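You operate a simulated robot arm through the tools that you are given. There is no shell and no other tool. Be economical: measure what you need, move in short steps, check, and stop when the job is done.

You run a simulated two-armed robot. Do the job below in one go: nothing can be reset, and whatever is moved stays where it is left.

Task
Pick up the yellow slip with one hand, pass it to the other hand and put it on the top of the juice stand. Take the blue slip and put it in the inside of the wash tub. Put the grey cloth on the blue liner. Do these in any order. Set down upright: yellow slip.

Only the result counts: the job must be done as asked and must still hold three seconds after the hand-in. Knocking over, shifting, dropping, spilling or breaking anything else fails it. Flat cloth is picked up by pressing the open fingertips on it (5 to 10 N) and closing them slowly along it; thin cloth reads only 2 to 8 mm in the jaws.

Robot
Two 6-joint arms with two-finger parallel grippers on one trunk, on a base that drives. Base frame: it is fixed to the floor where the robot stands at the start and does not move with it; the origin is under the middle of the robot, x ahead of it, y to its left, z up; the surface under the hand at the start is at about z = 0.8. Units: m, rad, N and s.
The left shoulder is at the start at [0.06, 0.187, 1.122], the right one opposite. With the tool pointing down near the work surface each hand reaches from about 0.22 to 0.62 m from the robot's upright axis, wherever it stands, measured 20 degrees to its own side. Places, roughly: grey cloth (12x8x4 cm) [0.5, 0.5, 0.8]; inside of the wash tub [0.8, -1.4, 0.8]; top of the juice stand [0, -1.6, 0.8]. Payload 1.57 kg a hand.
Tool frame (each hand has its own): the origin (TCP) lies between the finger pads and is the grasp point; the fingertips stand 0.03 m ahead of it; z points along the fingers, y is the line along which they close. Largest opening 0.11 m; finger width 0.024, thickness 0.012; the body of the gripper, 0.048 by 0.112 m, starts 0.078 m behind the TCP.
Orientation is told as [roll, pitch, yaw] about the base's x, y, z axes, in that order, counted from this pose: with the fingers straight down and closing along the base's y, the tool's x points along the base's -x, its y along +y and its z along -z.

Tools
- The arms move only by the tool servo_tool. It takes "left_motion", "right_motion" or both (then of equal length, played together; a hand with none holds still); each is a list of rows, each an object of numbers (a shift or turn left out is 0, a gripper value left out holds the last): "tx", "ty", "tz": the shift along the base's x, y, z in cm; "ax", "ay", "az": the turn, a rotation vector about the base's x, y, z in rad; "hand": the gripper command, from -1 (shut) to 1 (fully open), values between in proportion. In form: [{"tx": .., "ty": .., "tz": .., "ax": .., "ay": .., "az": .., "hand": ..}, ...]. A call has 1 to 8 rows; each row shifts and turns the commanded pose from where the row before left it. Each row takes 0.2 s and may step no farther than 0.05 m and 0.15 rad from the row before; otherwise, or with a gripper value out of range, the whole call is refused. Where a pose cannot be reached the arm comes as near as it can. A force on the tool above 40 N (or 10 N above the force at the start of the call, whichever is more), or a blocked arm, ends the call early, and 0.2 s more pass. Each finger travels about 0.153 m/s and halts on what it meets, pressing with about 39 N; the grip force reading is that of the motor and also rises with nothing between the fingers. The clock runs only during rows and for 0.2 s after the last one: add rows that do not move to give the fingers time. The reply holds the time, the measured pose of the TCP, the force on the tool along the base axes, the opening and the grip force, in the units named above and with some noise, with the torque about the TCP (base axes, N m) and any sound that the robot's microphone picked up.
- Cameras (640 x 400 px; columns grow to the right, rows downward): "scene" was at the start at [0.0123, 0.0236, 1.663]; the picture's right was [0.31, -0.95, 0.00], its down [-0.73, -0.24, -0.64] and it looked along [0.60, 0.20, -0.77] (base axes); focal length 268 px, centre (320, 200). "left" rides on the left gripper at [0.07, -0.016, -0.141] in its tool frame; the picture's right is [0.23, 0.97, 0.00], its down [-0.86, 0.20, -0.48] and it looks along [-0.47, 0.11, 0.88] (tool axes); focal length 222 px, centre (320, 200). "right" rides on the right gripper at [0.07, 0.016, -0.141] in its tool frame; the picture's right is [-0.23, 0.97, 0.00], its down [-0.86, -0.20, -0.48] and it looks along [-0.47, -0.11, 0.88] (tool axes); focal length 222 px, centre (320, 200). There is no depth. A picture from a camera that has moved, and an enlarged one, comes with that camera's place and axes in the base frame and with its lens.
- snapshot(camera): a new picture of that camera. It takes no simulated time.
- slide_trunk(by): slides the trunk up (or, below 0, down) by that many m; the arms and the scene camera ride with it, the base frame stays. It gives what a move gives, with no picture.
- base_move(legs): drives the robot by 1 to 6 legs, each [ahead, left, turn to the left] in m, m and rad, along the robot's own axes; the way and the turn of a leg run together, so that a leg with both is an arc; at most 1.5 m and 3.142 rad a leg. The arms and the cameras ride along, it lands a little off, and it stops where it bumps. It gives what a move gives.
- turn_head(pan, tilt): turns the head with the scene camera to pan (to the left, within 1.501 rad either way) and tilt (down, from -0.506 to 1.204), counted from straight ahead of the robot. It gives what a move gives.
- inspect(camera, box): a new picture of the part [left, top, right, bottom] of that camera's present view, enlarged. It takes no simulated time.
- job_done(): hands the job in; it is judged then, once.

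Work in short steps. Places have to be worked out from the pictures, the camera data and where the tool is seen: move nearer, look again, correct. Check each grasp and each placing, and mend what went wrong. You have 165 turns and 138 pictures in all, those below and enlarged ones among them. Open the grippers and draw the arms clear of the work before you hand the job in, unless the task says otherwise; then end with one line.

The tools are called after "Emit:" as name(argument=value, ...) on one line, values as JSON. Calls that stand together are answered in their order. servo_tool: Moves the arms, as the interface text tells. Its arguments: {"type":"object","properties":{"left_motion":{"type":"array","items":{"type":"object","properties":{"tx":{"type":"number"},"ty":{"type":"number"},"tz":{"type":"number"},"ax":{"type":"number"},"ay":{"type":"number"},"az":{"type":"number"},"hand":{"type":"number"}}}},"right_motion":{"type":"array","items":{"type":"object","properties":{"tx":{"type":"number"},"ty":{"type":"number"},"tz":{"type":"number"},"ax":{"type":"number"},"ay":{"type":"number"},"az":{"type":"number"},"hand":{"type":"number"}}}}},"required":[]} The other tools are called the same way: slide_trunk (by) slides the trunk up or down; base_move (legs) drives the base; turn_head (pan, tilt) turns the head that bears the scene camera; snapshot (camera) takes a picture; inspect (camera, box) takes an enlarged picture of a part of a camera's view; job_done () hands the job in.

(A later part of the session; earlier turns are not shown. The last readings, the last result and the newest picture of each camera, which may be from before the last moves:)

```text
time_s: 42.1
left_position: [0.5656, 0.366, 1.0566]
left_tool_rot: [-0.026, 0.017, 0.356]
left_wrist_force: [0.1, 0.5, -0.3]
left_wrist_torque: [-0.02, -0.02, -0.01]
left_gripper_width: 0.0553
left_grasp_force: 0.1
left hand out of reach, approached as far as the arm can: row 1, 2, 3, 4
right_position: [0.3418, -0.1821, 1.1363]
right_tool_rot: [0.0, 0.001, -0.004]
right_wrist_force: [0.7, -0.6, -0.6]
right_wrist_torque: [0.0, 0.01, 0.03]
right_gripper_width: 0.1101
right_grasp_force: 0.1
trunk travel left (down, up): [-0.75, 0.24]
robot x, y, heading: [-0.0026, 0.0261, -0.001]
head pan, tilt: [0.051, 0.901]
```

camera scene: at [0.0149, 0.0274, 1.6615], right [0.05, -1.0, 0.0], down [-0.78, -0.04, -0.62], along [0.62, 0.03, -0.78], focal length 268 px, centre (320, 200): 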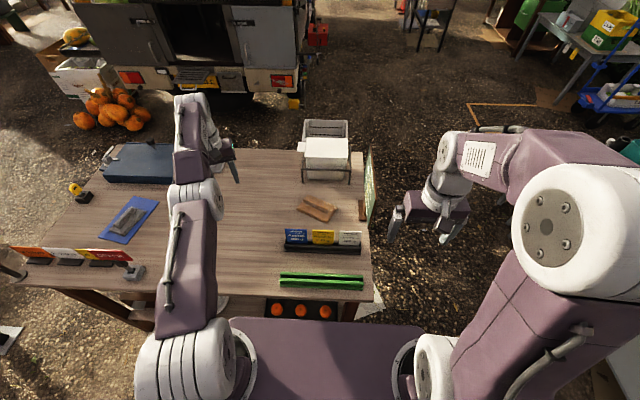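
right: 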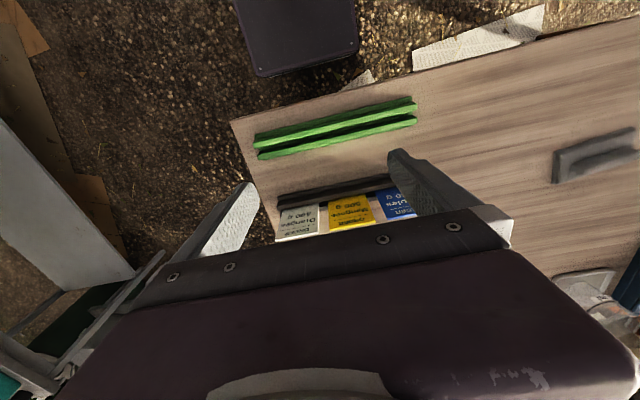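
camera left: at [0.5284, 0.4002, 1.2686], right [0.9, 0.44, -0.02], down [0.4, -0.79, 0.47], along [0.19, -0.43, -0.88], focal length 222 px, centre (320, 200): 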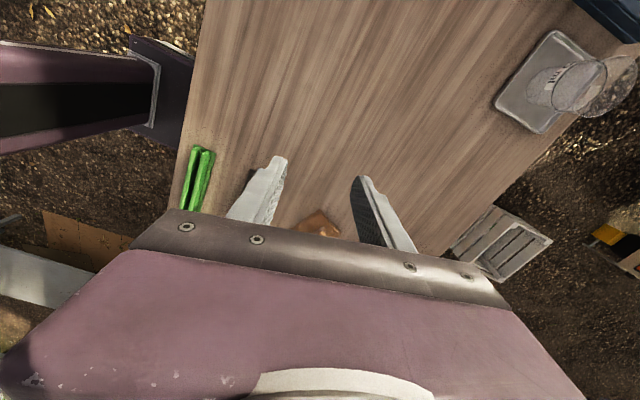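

Still locked. I try an upward command, since elbow and shoulder share vertical motion.

Emit:
servo_tool(left_motion=[{"tz": 4.5}, {"tz": 4.5}, {"tz": 4.5}, {"tz": 4.5}, {"tz": 4.5}, {"tx": -4, "tz": 2}, {"tx": -4, "tz": 2}, {}])

Emit:
snapshot(camera="scene")

```text
time_s: 43.9
left_position: [0.4256, 0.346, 1.2941]
left_tool_rot: [-0.025, 0.014, 0.354]
left_wrist_force: [-0.2, -0.5, -0.5]
left_wrist_torque: [-0.01, 0.02, 0.0]
left_gripper_width: 0.0551
left_grasp_force: 0.1
left hand out of reach, approached as far as the arm can: row 1, 2, 3, 4, 5
right_position: [0.3431, -0.1823, 1.135]
right_tool_rot: [0.0, 0.002, -0.004]
right_wrist_force: [0.1, 0.5, -0.4]
right_wrist_torque: [-0.03, 0.06, -0.01]
right_gripper_width: 0.1102
right_grasp_force: 0.1
trunk travel left (down, up): [-0.75, 0.24]
robot x, y, heading: [-0.0011, 0.0267, -0.003]
head pan, tilt: [0.051, 0.901]
```

```text
106 pictures are left
camera scene: at [0.0165, 0.0275, 1.6614], right [0.05, -1.0, 0.0], down [-0.78, -0.04, -0.62], along [0.62, 0.03, -0.78], focal length 268 px, centre (320, 200)
```

scene: 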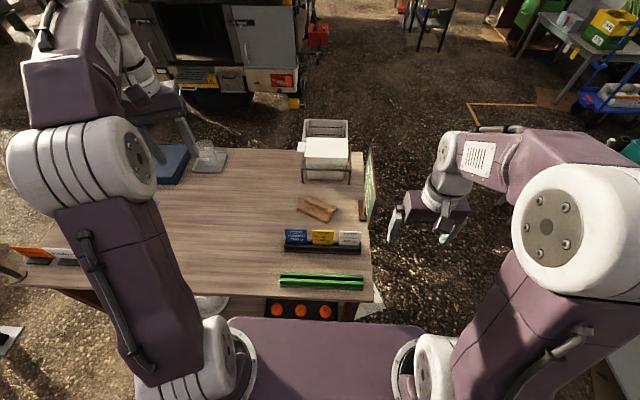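

The elbow is bent again. I now turn the left hand to yaw ≈1.6 while moving toward the rail, staying well above.

Emit:
servo_tool(left_motion=[{"tz": -3, "ty": -1, "az": 0.148}, {"tz": -3, "ty": -1, "az": 0.148}, {"tz": -3, "ty": -1, "az": 0.148}, {"tz": -3, "ty": -1, "az": 0.148}, {"tz": -3, "ty": -1, "az": 0.148}, {"ty": -1, "az": 0.148}, {"ty": -1, "az": 0.148}, {"ty": -1, "az": 0.148}])

Emit:
servo_tool(left_motion=[{"az": 0.06, "ax": -0.1}, {"ax": -0.145}, {"ax": -0.145}, {"ax": -0.145}, {"ax": -0.145}, {}])

Emit:
snapshot(camera="left")

Emit:
snapshot(camera="scene")

```text
time_s: 45.7
left_position: [0.4242, 0.2657, 1.1454]
left_tool_rot: [-0.027, 0.013, 1.541]
left_wrist_force: [0.3, 0.7, -0.6]
left_wrist_torque: [0.02, -0.02, -0.03]
left_gripper_width: 0.0549
left_grasp_force: 0.1
right_position: [0.3416, -0.1813, 1.1342]
right_tool_rot: [0.0, -0.001, -0.002]
right_wrist_force: [-0.7, -1.0, 0.6]
right_wrist_torque: [0.0, -0.01, 0.01]
right_gripper_width: 0.1101
right_grasp_force: 0.0
trunk travel left (down, up): [-0.75, 0.24]
robot x, y, heading: [-0.0023, 0.0246, 0.0]
head pan, tilt: [0.051, 0.901]
```

```text
time_s: 47.1
left_position: [0.4235, 0.265, 1.1447]
left_tool_rot: [-0.006, 0.697, 1.609]
left_wrist_force: [-0.1, -0.2, 0.8]
left_wrist_torque: [-0.02, -0.01, 0.0]
left_gripper_width: 0.0551
left_grasp_force: 0.0
right_position: [0.3412, -0.1826, 1.1362]
right_tool_rot: [0.001, 0.0, -0.001]
right_wrist_force: [-0.3, -0.7, -0.2]
right_wrist_torque: [0.02, 0.0, 0.0]
right_gripper_width: 0.1103
right_grasp_force: 0.1
trunk travel left (down, up): [-0.75, 0.24]
robot x, y, heading: [-0.0014, 0.0199, 0.001]
head pan, tilt: [0.051, 0.901]
```

```text
105 pictures are left
camera left: at [0.4377, 0.3022, 1.2987], right [-0.97, -0.21, 0.14], down [-0.24, 0.95, -0.18], along [-0.1, -0.21, -0.97], focal length 222 px, centre (320, 200)
```

left: 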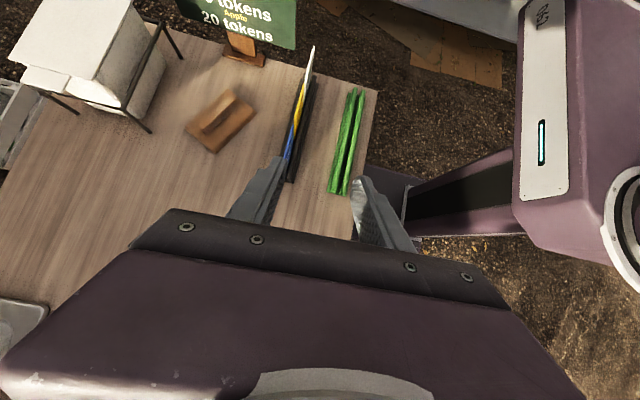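

```text
104 pictures are left
camera scene: at [0.0141, 0.0264, 1.6614], right [0.05, -1.0, 0.0], down [-0.78, -0.04, -0.62], along [0.62, 0.03, -0.78], focal length 268 px, centre (320, 200)
```

scene: 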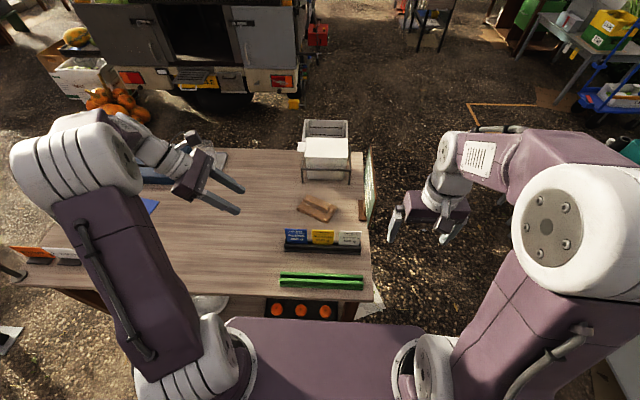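

Left hand is posed. I enlarge both views on the slips to locate them.

Emit:
inspect(camera="left", box=[250, 40, 390, 200])

Emit:
inspect(camera="scene", box=[270, 210, 380, 300])

```text
2.50 times, centred on (320, 120) of left
camera zoom: at [0.4377, 0.3022, 1.2987], right [-0.97, -0.21, 0.14], down [-0.24, 0.95, -0.18], along [-0.1, -0.21, -0.97], focal length 555 px, centre (320, 400)
```

zoom: 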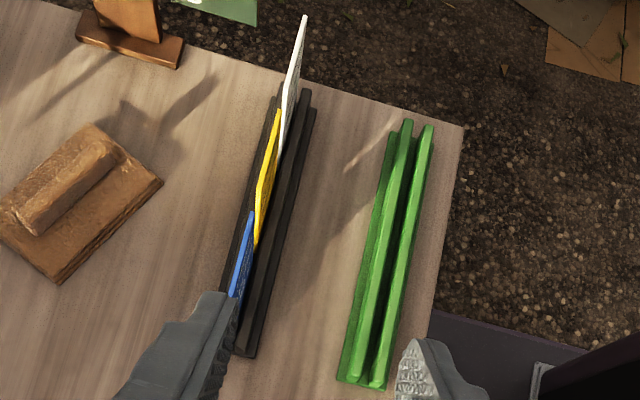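

```text
4.44 times, centred on (325, 255) of scene
camera zoom: at [0.0141, 0.0264, 1.6614], right [0.05, -1.0, 0.0], down [-0.78, -0.04, -0.62], along [0.62, 0.03, -0.78], focal length 1193 px, centre (298, -44)
```

zoom: 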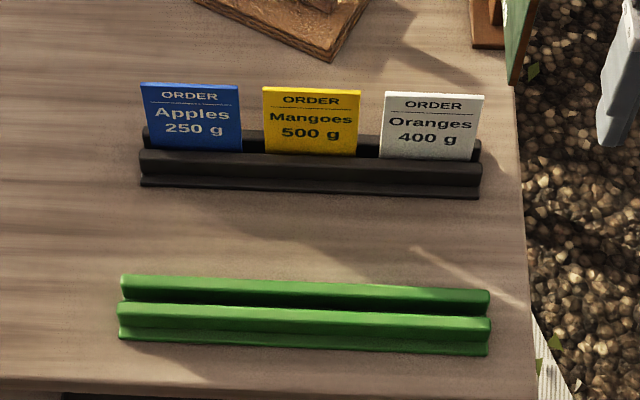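

Triangulating both views: yellow slip top edge at x≈0.483, y 0.003–0.075, z≈0.915. I bring the left hand over its upper left part, at z≈1.0 first.

Emit:
servo_tool(left_motion=[{"tx": 1.5, "ty": -3.5, "tz": -2}, {"tx": 1.5, "ty": -3.5, "tz": -2}, {"tx": 1.5, "ty": -3.5, "tz": -2}, {"tx": 1.5, "ty": -3.5, "tz": -2}, {"ty": -3.5, "tz": -2}, {"ty": -3, "tz": -2}, {}])

Emit:
inspect(camera="left", box=[180, 80, 460, 260])

Emit:
inspect(camera="scene", box=[240, 180, 400, 300])

```text
time_s: 48.7
left_position: [0.4842, 0.0614, 1.0253]
left_tool_rot: [-0.007, 0.695, 1.607]
left_wrist_force: [-0.1, -0.4, 0.3]
left_wrist_torque: [0.01, -0.01, -0.02]
left_gripper_width: 0.055
left_grasp_force: 0.1
right_position: [0.3412, -0.1813, 1.1359]
right_tool_rot: [-0.001, 0.001, -0.003]
right_wrist_force: [0.6, 0.5, 0.2]
right_wrist_torque: [-0.02, -0.01, 0.02]
right_gripper_width: 0.11
right_grasp_force: 0.0
trunk travel left (down, up): [-0.75, 0.24]
robot x, y, heading: [-0.0008, 0.0214, -0.001]
head pan, tilt: [0.051, 0.901]
```

```text
2.22 times, centred on (320, 170) of left
camera zoom: at [0.4982, 0.0981, 1.1785], right [-0.97, -0.21, 0.14], down [-0.24, 0.95, -0.18], along [-0.1, -0.21, -0.97], focal length 494 px, centre (320, 267)
```

zoom: 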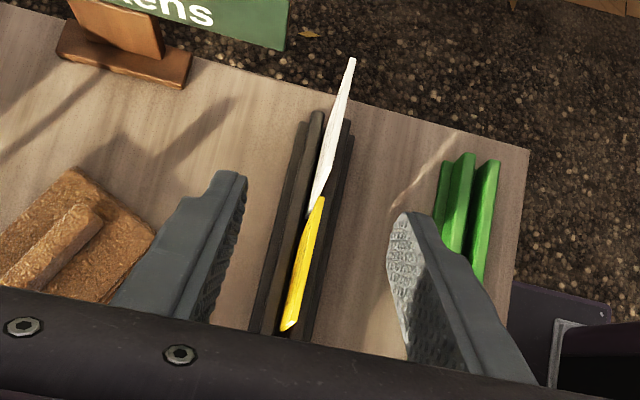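

```text
3.33 times, centred on (320, 240) of scene
camera zoom: at [0.0145, 0.0277, 1.6614], right [0.05, -1.0, 0.0], down [-0.78, -0.04, -0.62], along [0.62, 0.03, -0.78], focal length 895 px, centre (320, 67)
```

zoom: 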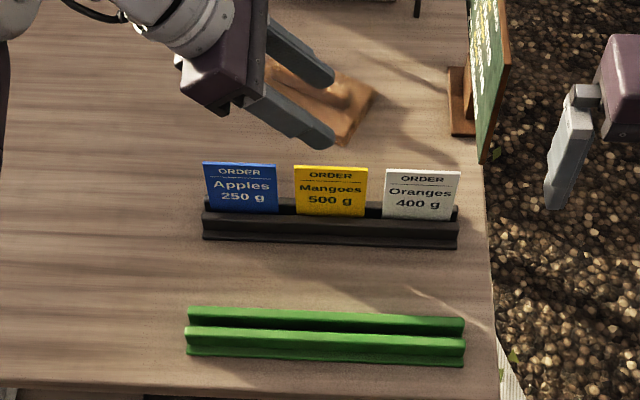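

Both views agree (x≈0.481 at the slip's left part, top z≈0.915). I descend 12 cm around it.

Emit:
servo_tool(left_motion=[{"tx": -0.2, "tz": -4, "az": -0.03}, {"tz": -4}, {"tz": -2}, {"tz": -2}, {}])

Emit:
inspect(camera="left", box=[180, 80, 460, 260])

Emit:
inspect(camera="scene", box=[240, 180, 400, 300])

```text
time_s: 49.9
left_position: [0.4813, 0.0611, 0.9058]
left_tool_rot: [-0.004, 0.695, 1.578]
left_wrist_force: [-0.1, -0.4, -0.1]
left_wrist_torque: [0.04, 0.04, 0.03]
left_gripper_width: 0.055
left_grasp_force: 0.0
right_position: [0.3419, -0.1819, 1.1353]
right_tool_rot: [-0.001, 0.0, -0.004]
right_wrist_force: [-0.6, 0.4, 0.2]
right_wrist_torque: [0.01, 0.0, 0.0]
right_gripper_width: 0.1101
right_grasp_force: 0.0
trunk travel left (down, up): [-0.75, 0.24]
robot x, y, heading: [-0.0003, 0.0224, -0.002]
head pan, tilt: [0.051, 0.901]
```

```text
2.22 times, centred on (320, 170) of left
camera zoom: at [0.4975, 0.0966, 1.0586], right [-0.97, -0.18, 0.14], down [-0.21, 0.96, -0.18], along [-0.1, -0.2, -0.97], focal length 494 px, centre (320, 267)
```

zoom: 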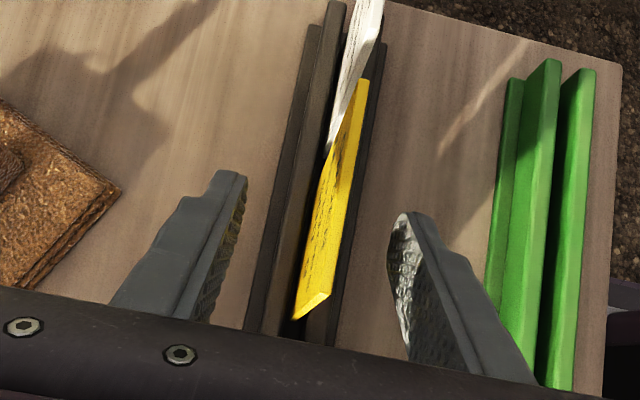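

```text
3.33 times, centred on (320, 240) of scene
camera zoom: at [0.0142, 0.0272, 1.6614], right [0.05, -1.0, 0.0], down [-0.78, -0.04, -0.62], along [0.62, 0.03, -0.78], focal length 895 px, centre (320, 67)
```

zoom: 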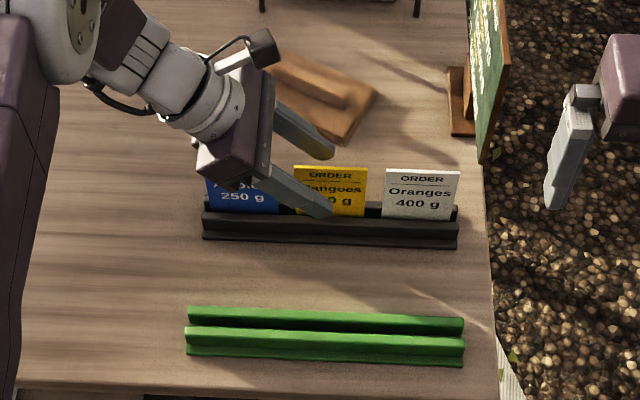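

The fingers straddle the yellow slip and clear the blue one. I shift 2 mm and close slowly.

Emit:
servo_tool(left_motion=[{"tx": -0.2}, {"hand": -0.4}, {"hand": -0.6}, {"hand": -0.8}, {"hand": -0.9}, {"hand": -1}, {}])

Emit:
inspect(camera="left", box=[180, 80, 460, 260])

```text
time_s: 51.5
left_position: [0.4794, 0.0603, 0.905]
left_tool_rot: [-0.006, 0.693, 1.578]
left_wrist_force: [0.0, 0.7, 0.7]
left_wrist_torque: [-0.01, 0.03, -0.01]
left_gripper_width: 0.0027
left_grasp_force: 23.5
right_position: [0.3421, -0.1817, 1.1365]
right_tool_rot: [0.001, -0.001, -0.003]
right_wrist_force: [-0.7, -0.1, 0.3]
right_wrist_torque: [-0.03, 0.02, 0.0]
right_gripper_width: 0.11
right_grasp_force: 0.0
trunk travel left (down, up): [-0.75, 0.24]
robot x, y, heading: [-0.0034, 0.0241, -0.006]
head pan, tilt: [0.051, 0.901]
```

```text
2.22 times, centred on (320, 170) of left
camera zoom: at [0.4955, 0.0967, 1.0585], right [-0.97, -0.18, 0.14], down [-0.21, 0.96, -0.18], along [-0.1, -0.21, -0.97], focal length 494 px, centre (320, 267)
```

zoom: 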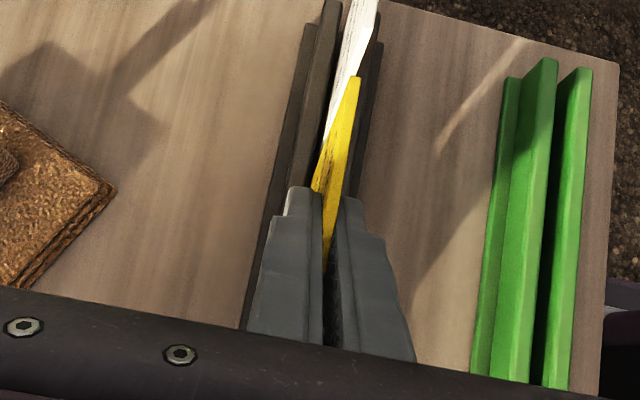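

Held at 2.7 mm thickness. I lift it straight up out of the rail slowly.

Emit:
servo_tool(left_motion=[{"tz": 1}, {"tz": 2}, {"tz": 3}, {"tz": 3}, {"tz": 3}, {"tz": 3}, {}])

Emit:
snapshot(camera="scene")

Emit:
inspect(camera="left", box=[180, 80, 460, 260])

```text
time_s: 53.1
left_position: [0.4792, 0.061, 1.0552]
left_tool_rot: [-0.005, 0.695, 1.579]
left_wrist_force: [-0.7, 0.2, -0.5]
left_wrist_torque: [-0.02, -0.02, -0.01]
left_gripper_width: 0.0027
left_grasp_force: 24.5
right_position: [0.3414, -0.1815, 1.1364]
right_tool_rot: [-0.001, 0.0, -0.003]
right_wrist_force: [-0.3, -1.1, -0.3]
right_wrist_torque: [0.0, 0.01, -0.05]
right_gripper_width: 0.1099
right_grasp_force: 0.1
trunk travel left (down, up): [-0.75, 0.24]
robot x, y, heading: [0.0002, 0.0221, -0.003]
head pan, tilt: [0.051, 0.901]
```

```text
96 pictures are left
camera scene: at [0.0149, 0.0272, 1.6614], right [0.05, -1.0, 0.0], down [-0.78, -0.04, -0.62], along [0.62, 0.03, -0.78], focal length 268 px, centre (320, 200)
```

scene: 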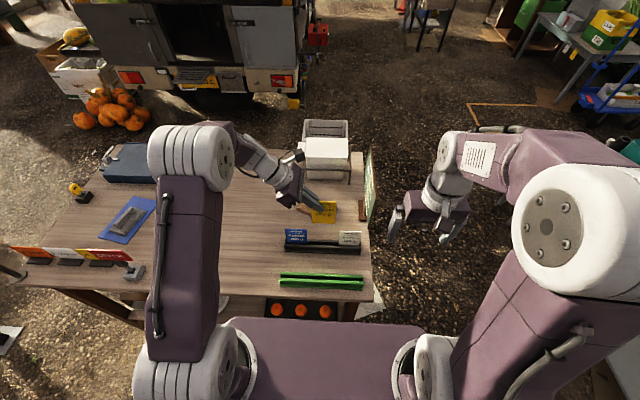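

```text
2.22 times, centred on (320, 170) of left
camera zoom: at [0.4963, 0.097, 1.2088], right [-0.97, -0.18, 0.14], down [-0.21, 0.96, -0.18], along [-0.1, -0.2, -0.97], focal length 494 px, centre (320, 267)
```

zoom: 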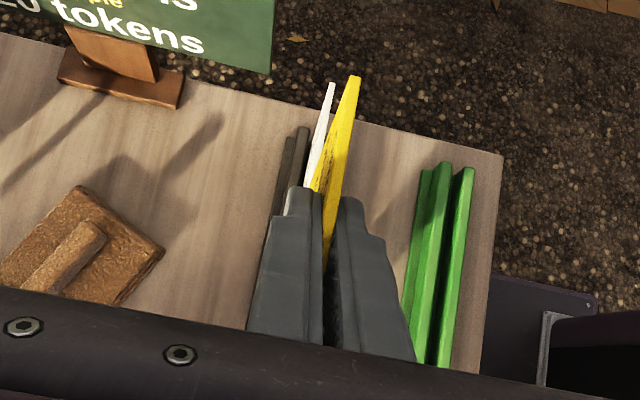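

Slip lifted cleanly; rail and neighbours undisturbed. Now I raise it a little and turn the right hand to yaw −90°, tilted outward.

Emit:
servo_tool(right_motion=[{"az": -0.147, "ty": -0.5}, {"az": -0.147, "ty": -0.5}, {"az": -0.147, "ty": -0.5}, {"az": -0.147, "ty": -0.5}, {"az": -0.147}, {"az": -0.147}, {"az": -0.147}, {"az": -0.147}], left_motion=[{"tz": 2}, {"tz": 2}, {}, {}, {}, {}, {}, {}])

Emit:
servo_tool(right_motion=[{"az": -0.147, "hand": 0.2}, {"az": -0.147}, {"az": -0.1}, {"ax": 0.14}, {"ax": 0.14}, {"ax": 0.14}, {"ax": 0.14}, {"ax": 0.14}])

Emit:
snapshot(camera="scene")

Emit:
snapshot(camera="right")

```text
time_s: 54.9
left_position: [0.4801, 0.0618, 1.0957]
left_tool_rot: [-0.006, 0.693, 1.579]
left_wrist_force: [-0.4, -0.4, -0.4]
left_wrist_torque: [0.0, -0.01, -0.05]
left_gripper_width: 0.0027
left_grasp_force: 23.7
right_position: [0.341, -0.2022, 1.1368]
right_tool_rot: [0.0, 0.0, -1.181]
right_wrist_force: [-0.3, -0.2, 0.2]
right_wrist_torque: [-0.02, -0.03, -0.03]
right_gripper_width: 0.1099
right_grasp_force: 0.0
trunk travel left (down, up): [-0.75, 0.24]
robot x, y, heading: [-0.0003, 0.0228, -0.002]
head pan, tilt: [0.051, 0.901]
```

```text
time_s: 56.7
left_position: [0.4803, 0.0604, 1.0962]
left_tool_rot: [-0.005, 0.693, 1.577]
left_wrist_force: [-0.4, -0.3, -0.1]
left_wrist_torque: [-0.01, -0.03, 0.04]
left_gripper_width: 0.0029
left_grasp_force: 24.3
right_position: [0.3412, -0.2025, 1.1355]
right_tool_rot: [-0.001, 0.703, -1.572]
right_wrist_force: [1.1, -0.4, -0.4]
right_wrist_torque: [0.0, 0.02, 0.02]
right_gripper_width: 0.0662
right_grasp_force: 0.0
trunk travel left (down, up): [-0.75, 0.24]
robot x, y, heading: [-0.0002, 0.0249, -0.001]
head pan, tilt: [0.051, 0.901]
```

```text
94 pictures are left
camera scene: at [0.0152, 0.0256, 1.6615], right [0.05, -1.0, 0.0], down [-0.78, -0.04, -0.62], along [0.62, 0.03, -0.78], focal length 268 px, centre (320, 200)
```

scene: 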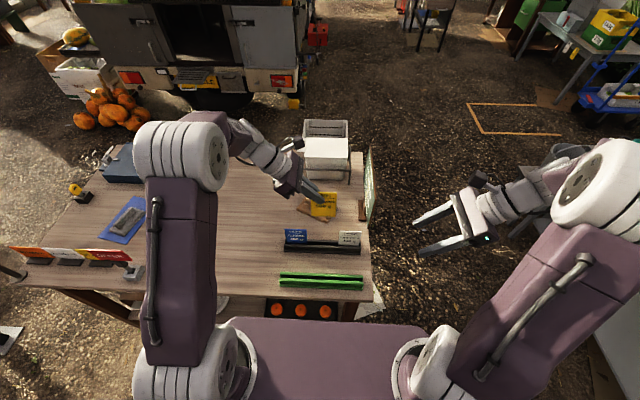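

```text
93 pictures are left
camera right: at [0.3596, -0.2426, 1.2893], right [0.97, -0.17, -0.15], down [-0.2, -0.96, -0.19], along [-0.11, 0.21, -0.97], focal length 222 px, centre (320, 200)
```

right: 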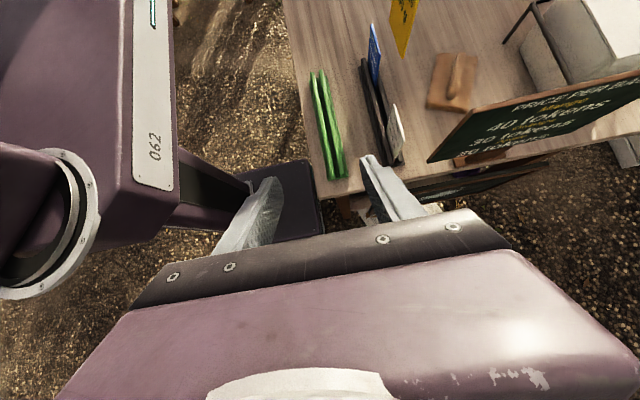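

Slip is held upright by the left. To stay clear of the price sign beside the rail, I raise the hand-over point 10 cm and pull it 4 cm closer, and bring the right hand to its height, still to the right.

Emit:
servo_tool(left_motion=[{"tz": 3, "tx": -1}, {"tz": 3, "tx": -1}, {"tz": 3, "tx": -1}, {"tz": 1, "tx": -1}, {}, {}], right_motion=[{"tx": 2, "ty": 2}, {"tx": 2, "ty": 2}, {"tx": 2, "ty": 2, "tz": 1}, {"tx": 2, "ty": 2, "tz": 0.5}, {"tx": 1.8, "ty": 2}, {}])

Emit:
snapshot(camera="scene")

Emit:
snapshot(camera="right")

```text
time_s: 58.1
left_position: [0.4387, 0.0613, 1.1943]
left_tool_rot: [-0.006, 0.694, 1.579]
left_wrist_force: [-0.8, 0.2, -0.1]
left_wrist_torque: [0.02, -0.01, 0.02]
left_gripper_width: 0.0028
left_grasp_force: 24.2
right_position: [0.4394, -0.1018, 1.1506]
right_tool_rot: [-0.002, 0.701, -1.572]
right_wrist_force: [-0.4, 0.0, -0.1]
right_wrist_torque: [-0.02, 0.01, -0.02]
right_gripper_width: 0.0659
right_grasp_force: 0.0
trunk travel left (down, up): [-0.75, 0.24]
robot x, y, heading: [-0.0028, 0.0213, -0.007]
head pan, tilt: [0.051, 0.901]
```

```text
92 pictures are left
camera scene: at [0.0139, 0.0268, 1.6614], right [0.05, -1.0, 0.0], down [-0.78, -0.04, -0.62], along [0.62, 0.03, -0.78], focal length 268 px, centre (320, 200)
```

scene: 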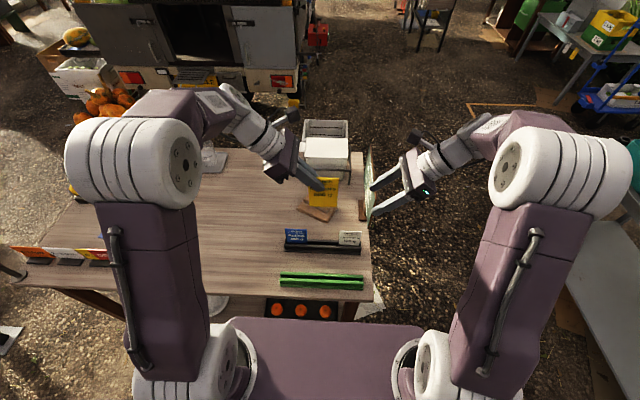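

```text
91 pictures are left
camera right: at [0.4566, -0.1408, 1.3046], right [0.97, -0.18, -0.15], down [-0.2, -0.96, -0.18], along [-0.11, 0.21, -0.97], focal length 222 px, centre (320, 200)
```

right: 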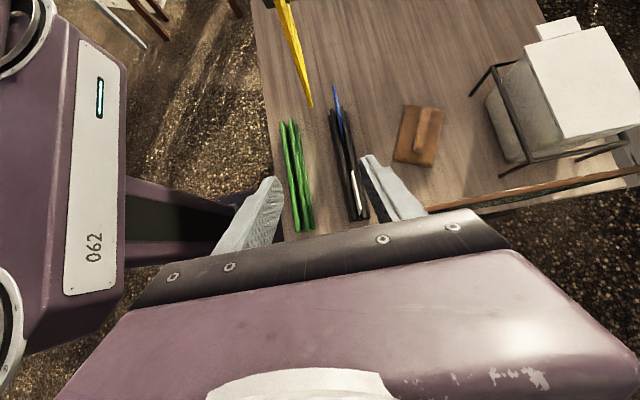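

Slip bottom right corner at z≈1.10, x≈0.441; slip is about 10.4 cm tall. I slide the right hand in +y until its TCP is at y≈0.009.

Emit:
servo_tool(right_motion=[{"ty": 3}, {"ty": 3}, {"ty": 3}, {"ty": 2}, {}])

Emit:
inspect(camera="right", box=[180, 40, 460, 260])

Emit:
inspect(camera="scene", box=[240, 120, 400, 240])

```text
time_s: 59.3
left_position: [0.4399, 0.0622, 1.1939]
left_tool_rot: [-0.005, 0.696, 1.578]
left_wrist_force: [0.0, 0.1, -0.2]
left_wrist_torque: [0.02, -0.05, -0.02]
left_gripper_width: 0.0025
left_grasp_force: 23.9
right_position: [0.4398, 0.008, 1.1512]
right_tool_rot: [-0.003, 0.7, -1.573]
right_wrist_force: [0.5, 0.1, 0.0]
right_wrist_torque: [0.03, 0.02, -0.03]
right_gripper_width: 0.0662
right_grasp_force: 0.0
trunk travel left (down, up): [-0.75, 0.24]
robot x, y, heading: [-0.0015, 0.0235, -0.004]
head pan, tilt: [0.051, 0.901]
```

```text
1.82 times, centred on (320, 150) of right
camera zoom: at [0.4567, -0.031, 1.3049], right [0.97, -0.18, -0.15], down [-0.2, -0.96, -0.18], along [-0.11, 0.21, -0.97], focal length 404 px, centre (320, 291)
```

zoom: 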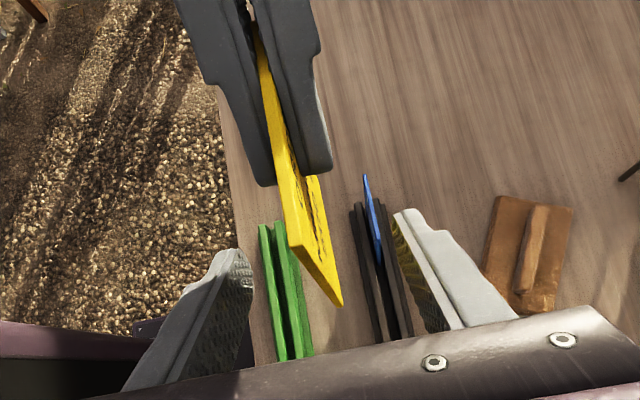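

```text
3.33 times, centred on (320, 180) of scene
camera zoom: at [0.0143, 0.0266, 1.6614], right [0.05, -1.0, 0.0], down [-0.78, -0.04, -0.62], along [0.62, 0.03, -0.78], focal length 895 px, centre (320, 267)
```

zoom: 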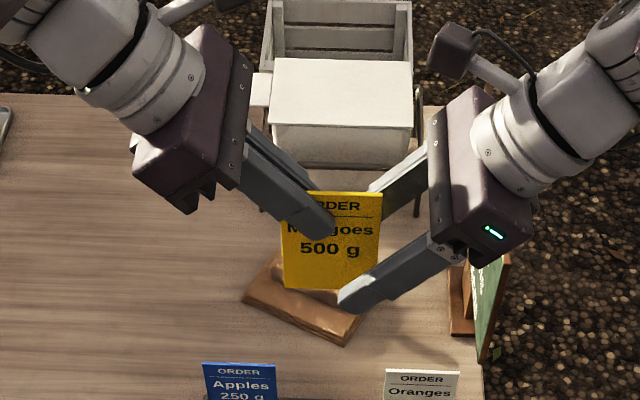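

The fingers straddle the right part of the slip and clear the left fingers. I close the right hand slowly.

Emit:
servo_tool(right_motion=[{"hand": -0.3}, {"hand": -0.5}, {"hand": -0.7}, {"hand": -0.85}, {"hand": -1}, {}, {}])

Emit:
inspect(camera="right", box=[180, 40, 460, 260])

```text
time_s: 60.9
left_position: [0.4396, 0.0611, 1.1948]
left_tool_rot: [-0.004, 0.696, 1.579]
left_wrist_force: [-7.6, 0.7, 3.2]
left_wrist_torque: [-0.07, 0.33, -0.37]
left_gripper_width: 0.0026
left_grasp_force: 23.8
right_position: [0.4396, 0.0083, 1.1508]
right_tool_rot: [0.0, 0.7, -1.571]
right_wrist_force: [8.0, -0.9, -2.6]
right_wrist_torque: [-0.09, 0.03, -0.03]
right_gripper_width: 0.0027
right_grasp_force: 23.9
trunk travel left (down, up): [-0.75, 0.24]
robot x, y, heading: [-0.0012, 0.0217, -0.002]
head pan, tilt: [0.051, 0.901]
```

```text
1.82 times, centred on (320, 150) of right
camera zoom: at [0.457, -0.031, 1.3049], right [0.97, -0.18, -0.15], down [-0.2, -0.96, -0.18], along [-0.11, 0.21, -0.97], focal length 404 px, centre (320, 291)
```

zoom: 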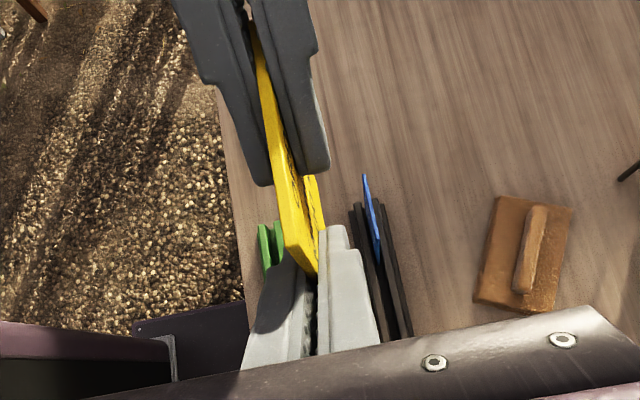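

Both hands hold the slip (2.7 mm each). I open the left slowly and then back it away along its own axis.

Emit:
servo_tool(left_motion=[{"hand": -0.9}, {"hand": -0.7}, {"hand": -0.5}, {"hand": -0.2}, {}, {}])

Emit:
servo_tool(left_motion=[{"ty": 2, "tz": 2.4}, {"ty": 3, "tz": 3.6}, {"ty": 4, "tz": 2}, {"ty": 4}, {"ty": 4}, {}])

Emit:
snapshot(camera="scene")

Emit:
inspect(camera="right", box=[180, 40, 460, 260])

```text
time_s: 62.3
left_position: [0.4409, 0.0612, 1.194]
left_tool_rot: [-0.005, 0.694, 1.578]
left_wrist_force: [-0.9, -0.5, -0.1]
left_wrist_torque: [0.0, 0.0, 0.01]
left_gripper_width: 0.0441
left_grasp_force: 0.0
right_position: [0.4385, 0.0089, 1.1514]
right_tool_rot: [-0.001, 0.702, -1.573]
right_wrist_force: [0.6, 0.0, -0.5]
right_wrist_torque: [0.03, 0.0, -0.02]
right_gripper_width: 0.0027
right_grasp_force: 23.7
trunk travel left (down, up): [-0.75, 0.24]
robot x, y, heading: [-0.0034, 0.0232, -0.007]
head pan, tilt: [0.051, 0.901]
```

```text
time_s: 63.7
left_position: [0.4394, 0.2299, 1.2747]
left_tool_rot: [-0.006, 0.694, 1.576]
left_wrist_force: [0.6, 0.1, -0.4]
left_wrist_torque: [0.04, 0.01, -0.02]
left_gripper_width: 0.0444
left_grasp_force: 0.0
right_position: [0.4402, 0.0081, 1.1505]
right_tool_rot: [-0.002, 0.701, -1.572]
right_wrist_force: [0.5, -0.4, -0.4]
right_wrist_torque: [-0.02, -0.01, -0.01]
right_gripper_width: 0.0027
right_grasp_force: 24.4
trunk travel left (down, up): [-0.75, 0.24]
robot x, y, heading: [-0.0018, 0.025, -0.001]
head pan, tilt: [0.051, 0.901]
```

```text
87 pictures are left
camera scene: at [0.0144, 0.0262, 1.6614], right [0.05, -1.0, 0.0], down [-0.78, -0.04, -0.62], along [0.62, 0.03, -0.78], focal length 268 px, centre (320, 200)
```

scene: 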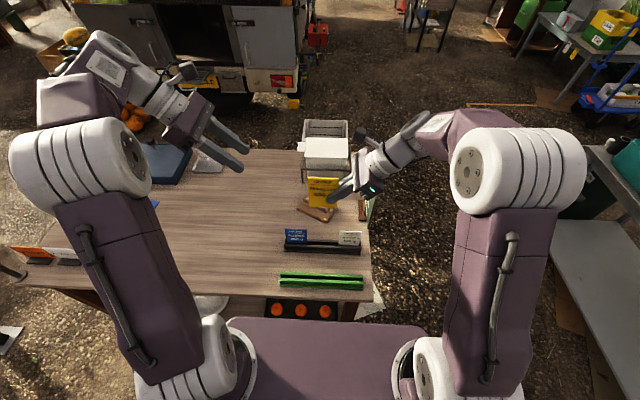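

```text
1.82 times, centred on (320, 150) of right
camera zoom: at [0.4568, -0.0316, 1.3049], right [0.97, -0.17, -0.15], down [-0.2, -0.96, -0.19], along [-0.11, 0.21, -0.97], focal length 404 px, centre (320, 291)
```

zoom: 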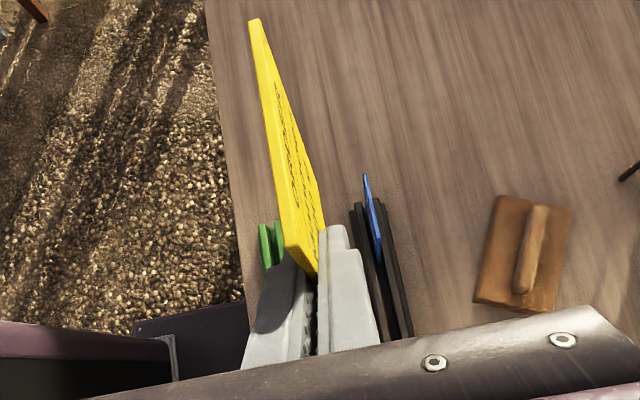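

Hand-over worked: right hand holds the yellow slip upright. I move it aside and bring the left over the blue slip (y 0.093–0.165, top z≈0.915).

Emit:
servo_tool(right_motion=[{"ty": -4, "tz": 1}, {"ty": -4, "tz": 1}, {"ty": -4, "tz": 1}, {"ty": -4, "tx": -2}, {"ty": -4, "tx": -2}, {"tx": -2}, {}], left_motion=[{"tx": 1, "ty": -2, "tz": -4}, {"tx": 1, "ty": -2, "tz": -4}, {"tx": 1, "ty": -2, "tz": -4}, {"tx": 1, "ty": -2, "tz": -4}, {"tz": -4}, {"tz": -4}, {}])

Emit:
inspect(camera="left", box=[180, 80, 460, 260])

Emit:
snapshot(camera="scene")

```text
time_s: 65.3
left_position: [0.4799, 0.1508, 1.0328]
left_tool_rot: [-0.006, 0.695, 1.577]
left_wrist_force: [-0.9, -0.4, 0.3]
left_wrist_torque: [0.0, -0.02, 0.0]
left_gripper_width: 0.044
left_grasp_force: 0.0
right_position: [0.3798, -0.1925, 1.1799]
right_tool_rot: [-0.002, 0.699, -1.571]
right_wrist_force: [0.1, 0.7, -0.2]
right_wrist_torque: [-0.01, -0.01, -0.03]
right_gripper_width: 0.0027
right_grasp_force: 23.6
trunk travel left (down, up): [-0.75, 0.24]
robot x, y, heading: [0.0012, 0.0272, -0.001]
head pan, tilt: [0.051, 0.901]
```

```text
2.22 times, centred on (320, 170) of left
camera zoom: at [0.4948, 0.1861, 1.1867], right [-0.97, -0.18, 0.14], down [-0.21, 0.96, -0.18], along [-0.1, -0.2, -0.97], focal length 494 px, centre (320, 267)
```

zoom: 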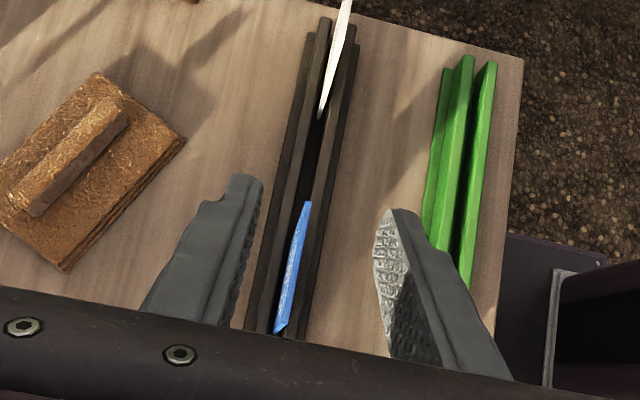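

```text
84 pictures are left
camera scene: at [0.0144, 0.0266, 1.6614], right [0.05, -1.0, 0.0], down [-0.78, -0.04, -0.62], along [0.62, 0.03, -0.78], focal length 268 px, centre (320, 200)
```

scene: 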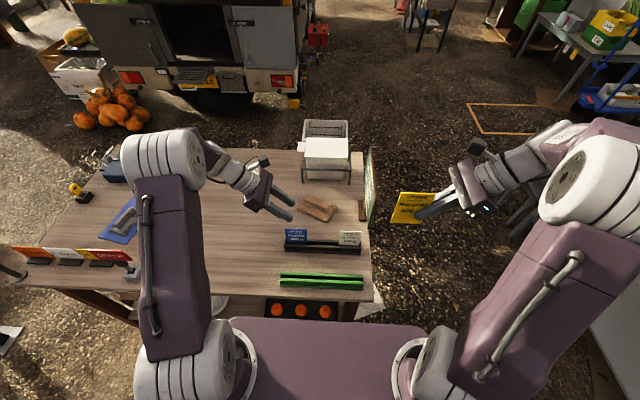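

Blue slip confirmed at x≈0.4815, y 0.094–0.17. I descend around its upper left part and close.

Emit:
servo_tool(left_motion=[{"tx": 0.15, "tz": -4}, {"tz": -4}, {"tz": -3}, {"tz": -1.8}, {}])

Emit:
inspect(camera="left", box=[180, 80, 460, 260])

Emit:
servo_tool(left_motion=[{"hand": -0.4}, {"hand": -0.6}, {"hand": -0.8}, {"hand": -0.9}, {"hand": -1}, {}])

```text
time_s: 66.5
left_position: [0.4802, 0.1502, 0.9066]
left_tool_rot: [-0.004, 0.694, 1.578]
left_wrist_force: [-0.1, 1.5, -0.2]
left_wrist_torque: [-0.01, 0.02, 0.0]
left_gripper_width: 0.0438
left_grasp_force: 0.2
right_position: [0.3794, -0.1916, 1.1787]
right_tool_rot: [-0.003, 0.7, -1.573]
right_wrist_force: [0.1, -0.4, -0.1]
right_wrist_torque: [0.04, 0.03, 0.01]
right_gripper_width: 0.0026
right_grasp_force: 24.1
trunk travel left (down, up): [-0.75, 0.24]
robot x, y, heading: [-0.005, 0.0252, -0.002]
head pan, tilt: [0.051, 0.901]
```

```text
2.22 times, centred on (320, 170) of left
camera zoom: at [0.4957, 0.1867, 1.0597], right [-0.97, -0.18, 0.14], down [-0.21, 0.96, -0.18], along [-0.1, -0.2, -0.97], focal length 494 px, centre (320, 267)
```

zoom: 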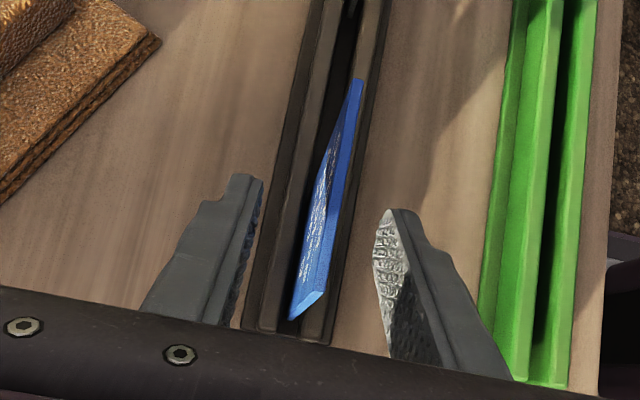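

```text
time_s: 67.9
left_position: [0.4795, 0.1511, 0.9053]
left_tool_rot: [-0.005, 0.693, 1.578]
left_wrist_force: [-0.1, -0.8, -0.6]
left_wrist_torque: [0.0, -0.04, 0.01]
left_gripper_width: 0.0025
left_grasp_force: 23.7
right_position: [0.3794, -0.1914, 1.1802]
right_tool_rot: [-0.002, 0.699, -1.572]
right_wrist_force: [-0.5, -0.7, 0.5]
right_wrist_torque: [-0.03, 0.02, -0.03]
right_gripper_width: 0.0027
right_grasp_force: 23.7
trunk travel left (down, up): [-0.75, 0.24]
robot x, y, heading: [0.0008, 0.0217, -0.0]
head pan, tilt: [0.051, 0.901]
```

Blue slip gripped (2.5 mm). I lift it straight up and then tuck it closer for driving.

Emit:
servo_tool(left_motion=[{"tz": 1}, {"tz": 2}, {"tz": 3}, {"tz": 4}, {"tz": 4}, {"tz": 4}, {"tz": 4}, {"tz": 4}])

Emit:
servo_tool(left_motion=[{"tx": -3, "ty": 1}, {"tx": -3, "ty": 2}, {"tx": -3, "ty": 2}, {}])

Emit:
snapshot(camera="scene")

```text
time_s: 69.7
left_position: [0.481, 0.1495, 1.1672]
left_tool_rot: [-0.003, 0.694, 1.579]
left_wrist_force: [0.5, 0.1, 0.0]
left_wrist_torque: [-0.04, -0.01, 0.03]
left_gripper_width: 0.0028
left_grasp_force: 23.2
right_position: [0.3797, -0.1906, 1.1798]
right_tool_rot: [-0.001, 0.697, -1.573]
right_wrist_force: [0.6, -0.2, -0.6]
right_wrist_torque: [0.0, 0.01, 0.01]
right_gripper_width: 0.0024
right_grasp_force: 23.9
trunk travel left (down, up): [-0.75, 0.24]
robot x, y, heading: [0.0004, 0.0256, -0.006]
head pan, tilt: [0.051, 0.901]
```

```text
time_s: 70.7
left_position: [0.3907, 0.1993, 1.1663]
left_tool_rot: [-0.007, 0.694, 1.579]
left_wrist_force: [0.4, -0.2, 0.1]
left_wrist_torque: [-0.01, -0.02, -0.03]
left_gripper_width: 0.0029
left_grasp_force: 24.0
right_position: [0.3796, -0.1912, 1.1794]
right_tool_rot: [-0.001, 0.701, -1.574]
right_wrist_force: [0.8, -0.8, -0.1]
right_wrist_torque: [0.02, 0.02, -0.01]
right_gripper_width: 0.0028
right_grasp_force: 24.1
trunk travel left (down, up): [-0.75, 0.24]
robot x, y, heading: [-0.0015, 0.0247, 0.001]
head pan, tilt: [0.051, 0.901]
```

```text
82 pictures are left
camera scene: at [0.0149, 0.0267, 1.6614], right [0.05, -1.0, 0.0], down [-0.78, -0.04, -0.62], along [0.62, 0.03, -0.78], focal length 268 px, centre (320, 200)
```

scene: 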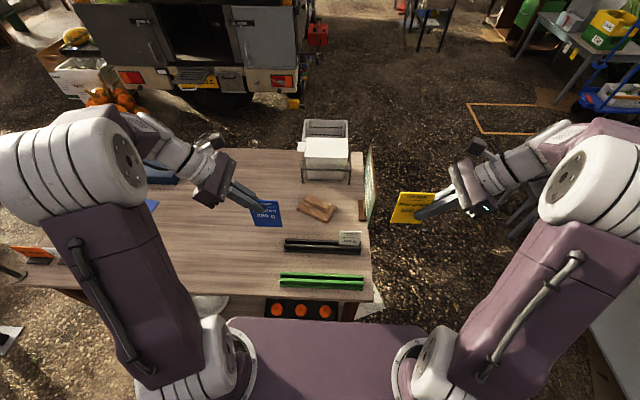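

Both slips are held. I drive right 0.5 m into the free aisle, turn to face the counter, then look.

Emit:
base_move(legs=[[0, -0.5, 0], [0, 0, -1.571]])

Emit:
turn_head(pan=0.0, tilt=0.65)

Emit:
snapshot(camera="scene")

```text
time_s: 77.5
left_position: [0.1757, -0.8697, 1.1671]
left_tool_rot: [-0.004, 0.695, 0.01]
left_wrist_force: [-0.1, 0.1, 0.2]
left_wrist_torque: [0.0, 0.01, -0.02]
left_gripper_width: 0.0028
left_grasp_force: 23.7
right_position: [-0.2162, -0.8592, 1.1799]
right_tool_rot: [-0.002, 0.699, -3.141]
right_wrist_force: [-0.7, 0.5, -0.4]
right_wrist_torque: [-0.02, -0.01, 0.0]
right_gripper_width: 0.0026
right_grasp_force: 24.2
trunk travel left (down, up): [-0.75, 0.24]
robot x, y, heading: [-0.0036, -0.4785, -1.573]
head pan, tilt: [0.051, 0.901]
```

```text
time_s: 78.2
left_position: [0.1757, -0.8695, 1.1653]
left_tool_rot: [-0.006, 0.694, 0.012]
left_wrist_force: [-0.7, -0.9, -0.4]
left_wrist_torque: [-0.02, 0.01, -0.02]
left_gripper_width: 0.0026
left_grasp_force: 24.1
right_position: [-0.2163, -0.8588, 1.1802]
right_tool_rot: [-0.001, 0.699, -3.142]
right_wrist_force: [-1.5, 0.3, 0.5]
right_wrist_torque: [0.01, -0.04, 0.01]
right_gripper_width: 0.0029
right_grasp_force: 24.0
trunk travel left (down, up): [-0.75, 0.24]
robot x, y, heading: [-0.006, -0.4773, -1.568]
head pan, tilt: [0.0, 0.649]
```

```text
81 pictures are left
camera scene: at [-0.0026, -0.5053, 1.6819], right [-1.0, 0.0, 0.0], down [0.0, 0.61, -0.8], along [0.0, -0.8, -0.61], focal length 268 px, centre (320, 200)
```

scene: 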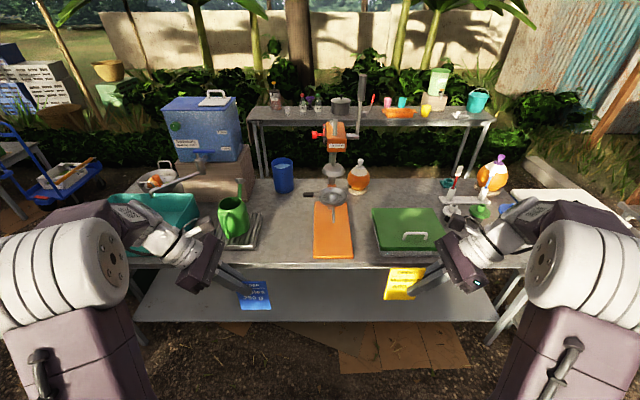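

Emit:
inspect(camera="scene", box=[210, 90, 410, 270])

Emit:
inspect(camera="scene", box=[360, 140, 560, 290])

```text
2.22 times, centred on (310, 180) of scene
camera zoom: at [-0.0026, -0.5053, 1.6819], right [-1.0, 0.0, 0.0], down [0.0, 0.61, -0.8], along [0.0, -0.8, -0.61], focal length 596 px, centre (342, 244)
```

zoom: 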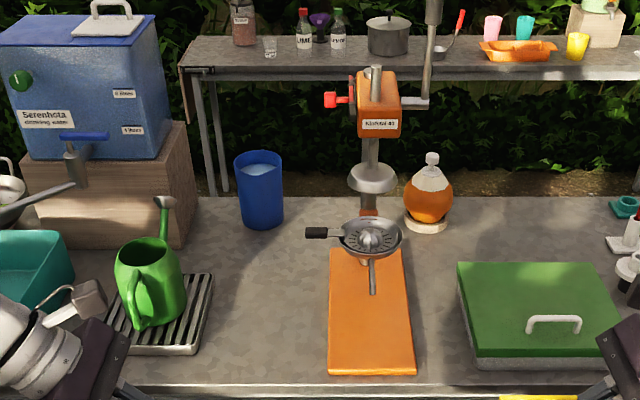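

```text
2.67 times, centred on (460, 215) of scene
camera zoom: at [-0.0026, -0.5053, 1.6819], right [-1.0, 0.0, 0.0], down [0.0, 0.61, -0.8], along [0.0, -0.8, -0.61], focal length 716 px, centre (-53, 160)
```

zoom: 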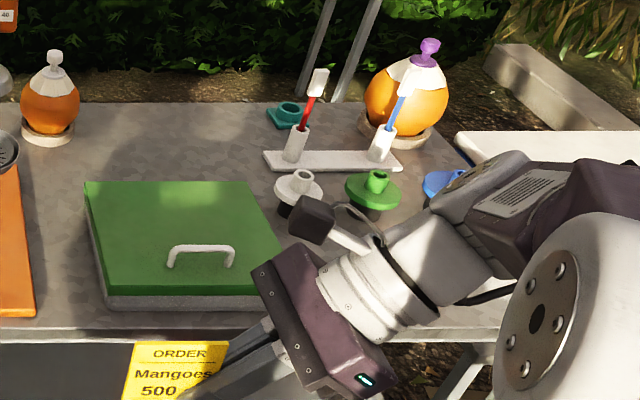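

No slip holder exists on the counter; the counter spans y −1.23 to −1.87. I'll first put the blue slip in the tub: shift left to face it and look.

Emit:
base_move(legs=[[0, 0.55, 0], [0.2, 0, 0]])

Emit:
turn_head(pan=0.25, tilt=0.85)

Emit:
snapshot(camera="scene")

```text
time_s: 82.6
left_position: [0.7242, -1.0662, 1.1681]
left_tool_rot: [-0.007, 0.693, 0.011]
left_wrist_force: [-0.6, -0.6, 0.4]
left_wrist_torque: [-0.01, -0.01, -0.04]
left_gripper_width: 0.0028
left_grasp_force: 23.8
right_position: [0.3327, -1.0576, 1.1811]
right_tool_rot: [0.0, 0.701, -3.138]
right_wrist_force: [0.8, 0.4, 0.0]
right_wrist_torque: [0.03, 0.03, -0.01]
right_gripper_width: 0.0026
right_grasp_force: 24.3
trunk travel left (down, up): [-0.75, 0.24]
robot x, y, heading: [0.5493, -0.6775, -1.567]
head pan, tilt: [0.0, 0.649]
```

```text
time_s: 83.4
left_position: [0.7243, -1.0713, 1.1655]
left_tool_rot: [-0.003, 0.693, 0.01]
left_wrist_force: [-0.3, 0.3, -0.1]
left_wrist_torque: [0.01, -0.01, -0.02]
left_gripper_width: 0.0027
left_grasp_force: 24.1
right_position: [0.3324, -1.0591, 1.1795]
right_tool_rot: [-0.004, 0.698, -3.14]
right_wrist_force: [0.7, -0.6, 0.8]
right_wrist_torque: [0.03, -0.03, -0.03]
right_gripper_width: 0.0026
right_grasp_force: 23.6
trunk travel left (down, up): [-0.75, 0.24]
robot x, y, heading: [0.5461, -0.6792, -1.564]
head pan, tilt: [0.25, 0.85]
```

```text
78 pictures are left
camera scene: at [0.5648, -0.6957, 1.6653], right [-0.97, -0.25, 0.0], down [-0.19, 0.73, -0.66], along [0.16, -0.64, -0.75], focal length 268 px, centre (320, 200)
```

scene: 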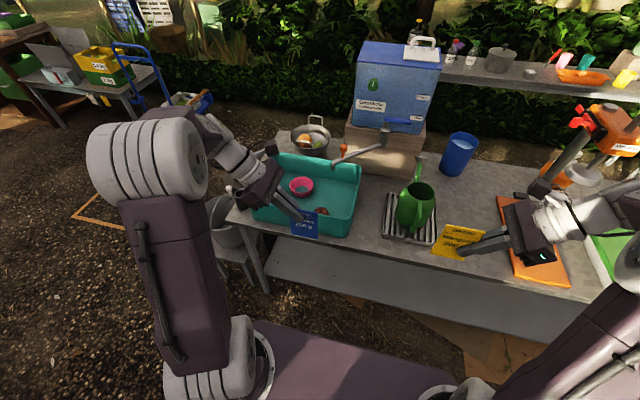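

I enlarge the tub.

Emit:
inspect(camera="scene", box=[220, 110, 400, 260])

Emit:
snapshot(camera="left")

```text
2.67 times, centred on (310, 185) of scene
camera zoom: at [0.5648, -0.6957, 1.6653], right [-0.97, -0.25, 0.0], down [-0.19, 0.73, -0.66], along [0.16, -0.64, -0.75], focal length 716 px, centre (347, 240)
```

zoom: 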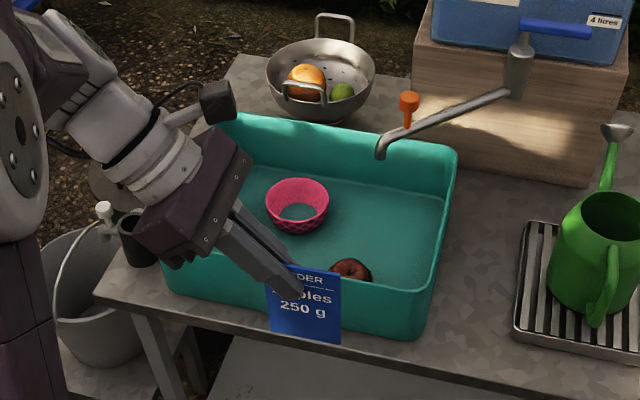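

```text
76 pictures are left
camera left: at [0.7619, -1.0857, 1.3197], right [-0.19, 0.97, 0.14], down [0.96, 0.21, -0.18], along [-0.21, 0.1, -0.97], focal length 222 px, centre (320, 200)
```

left: 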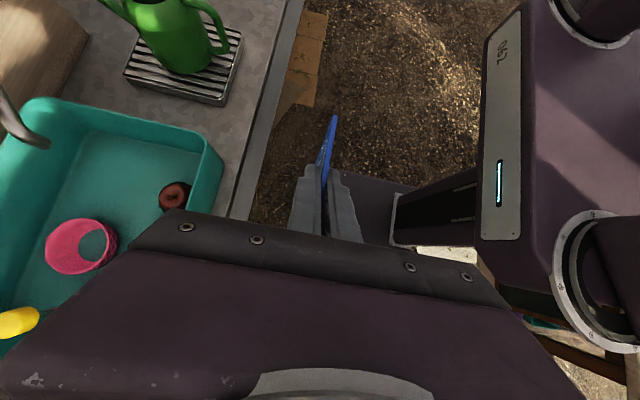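

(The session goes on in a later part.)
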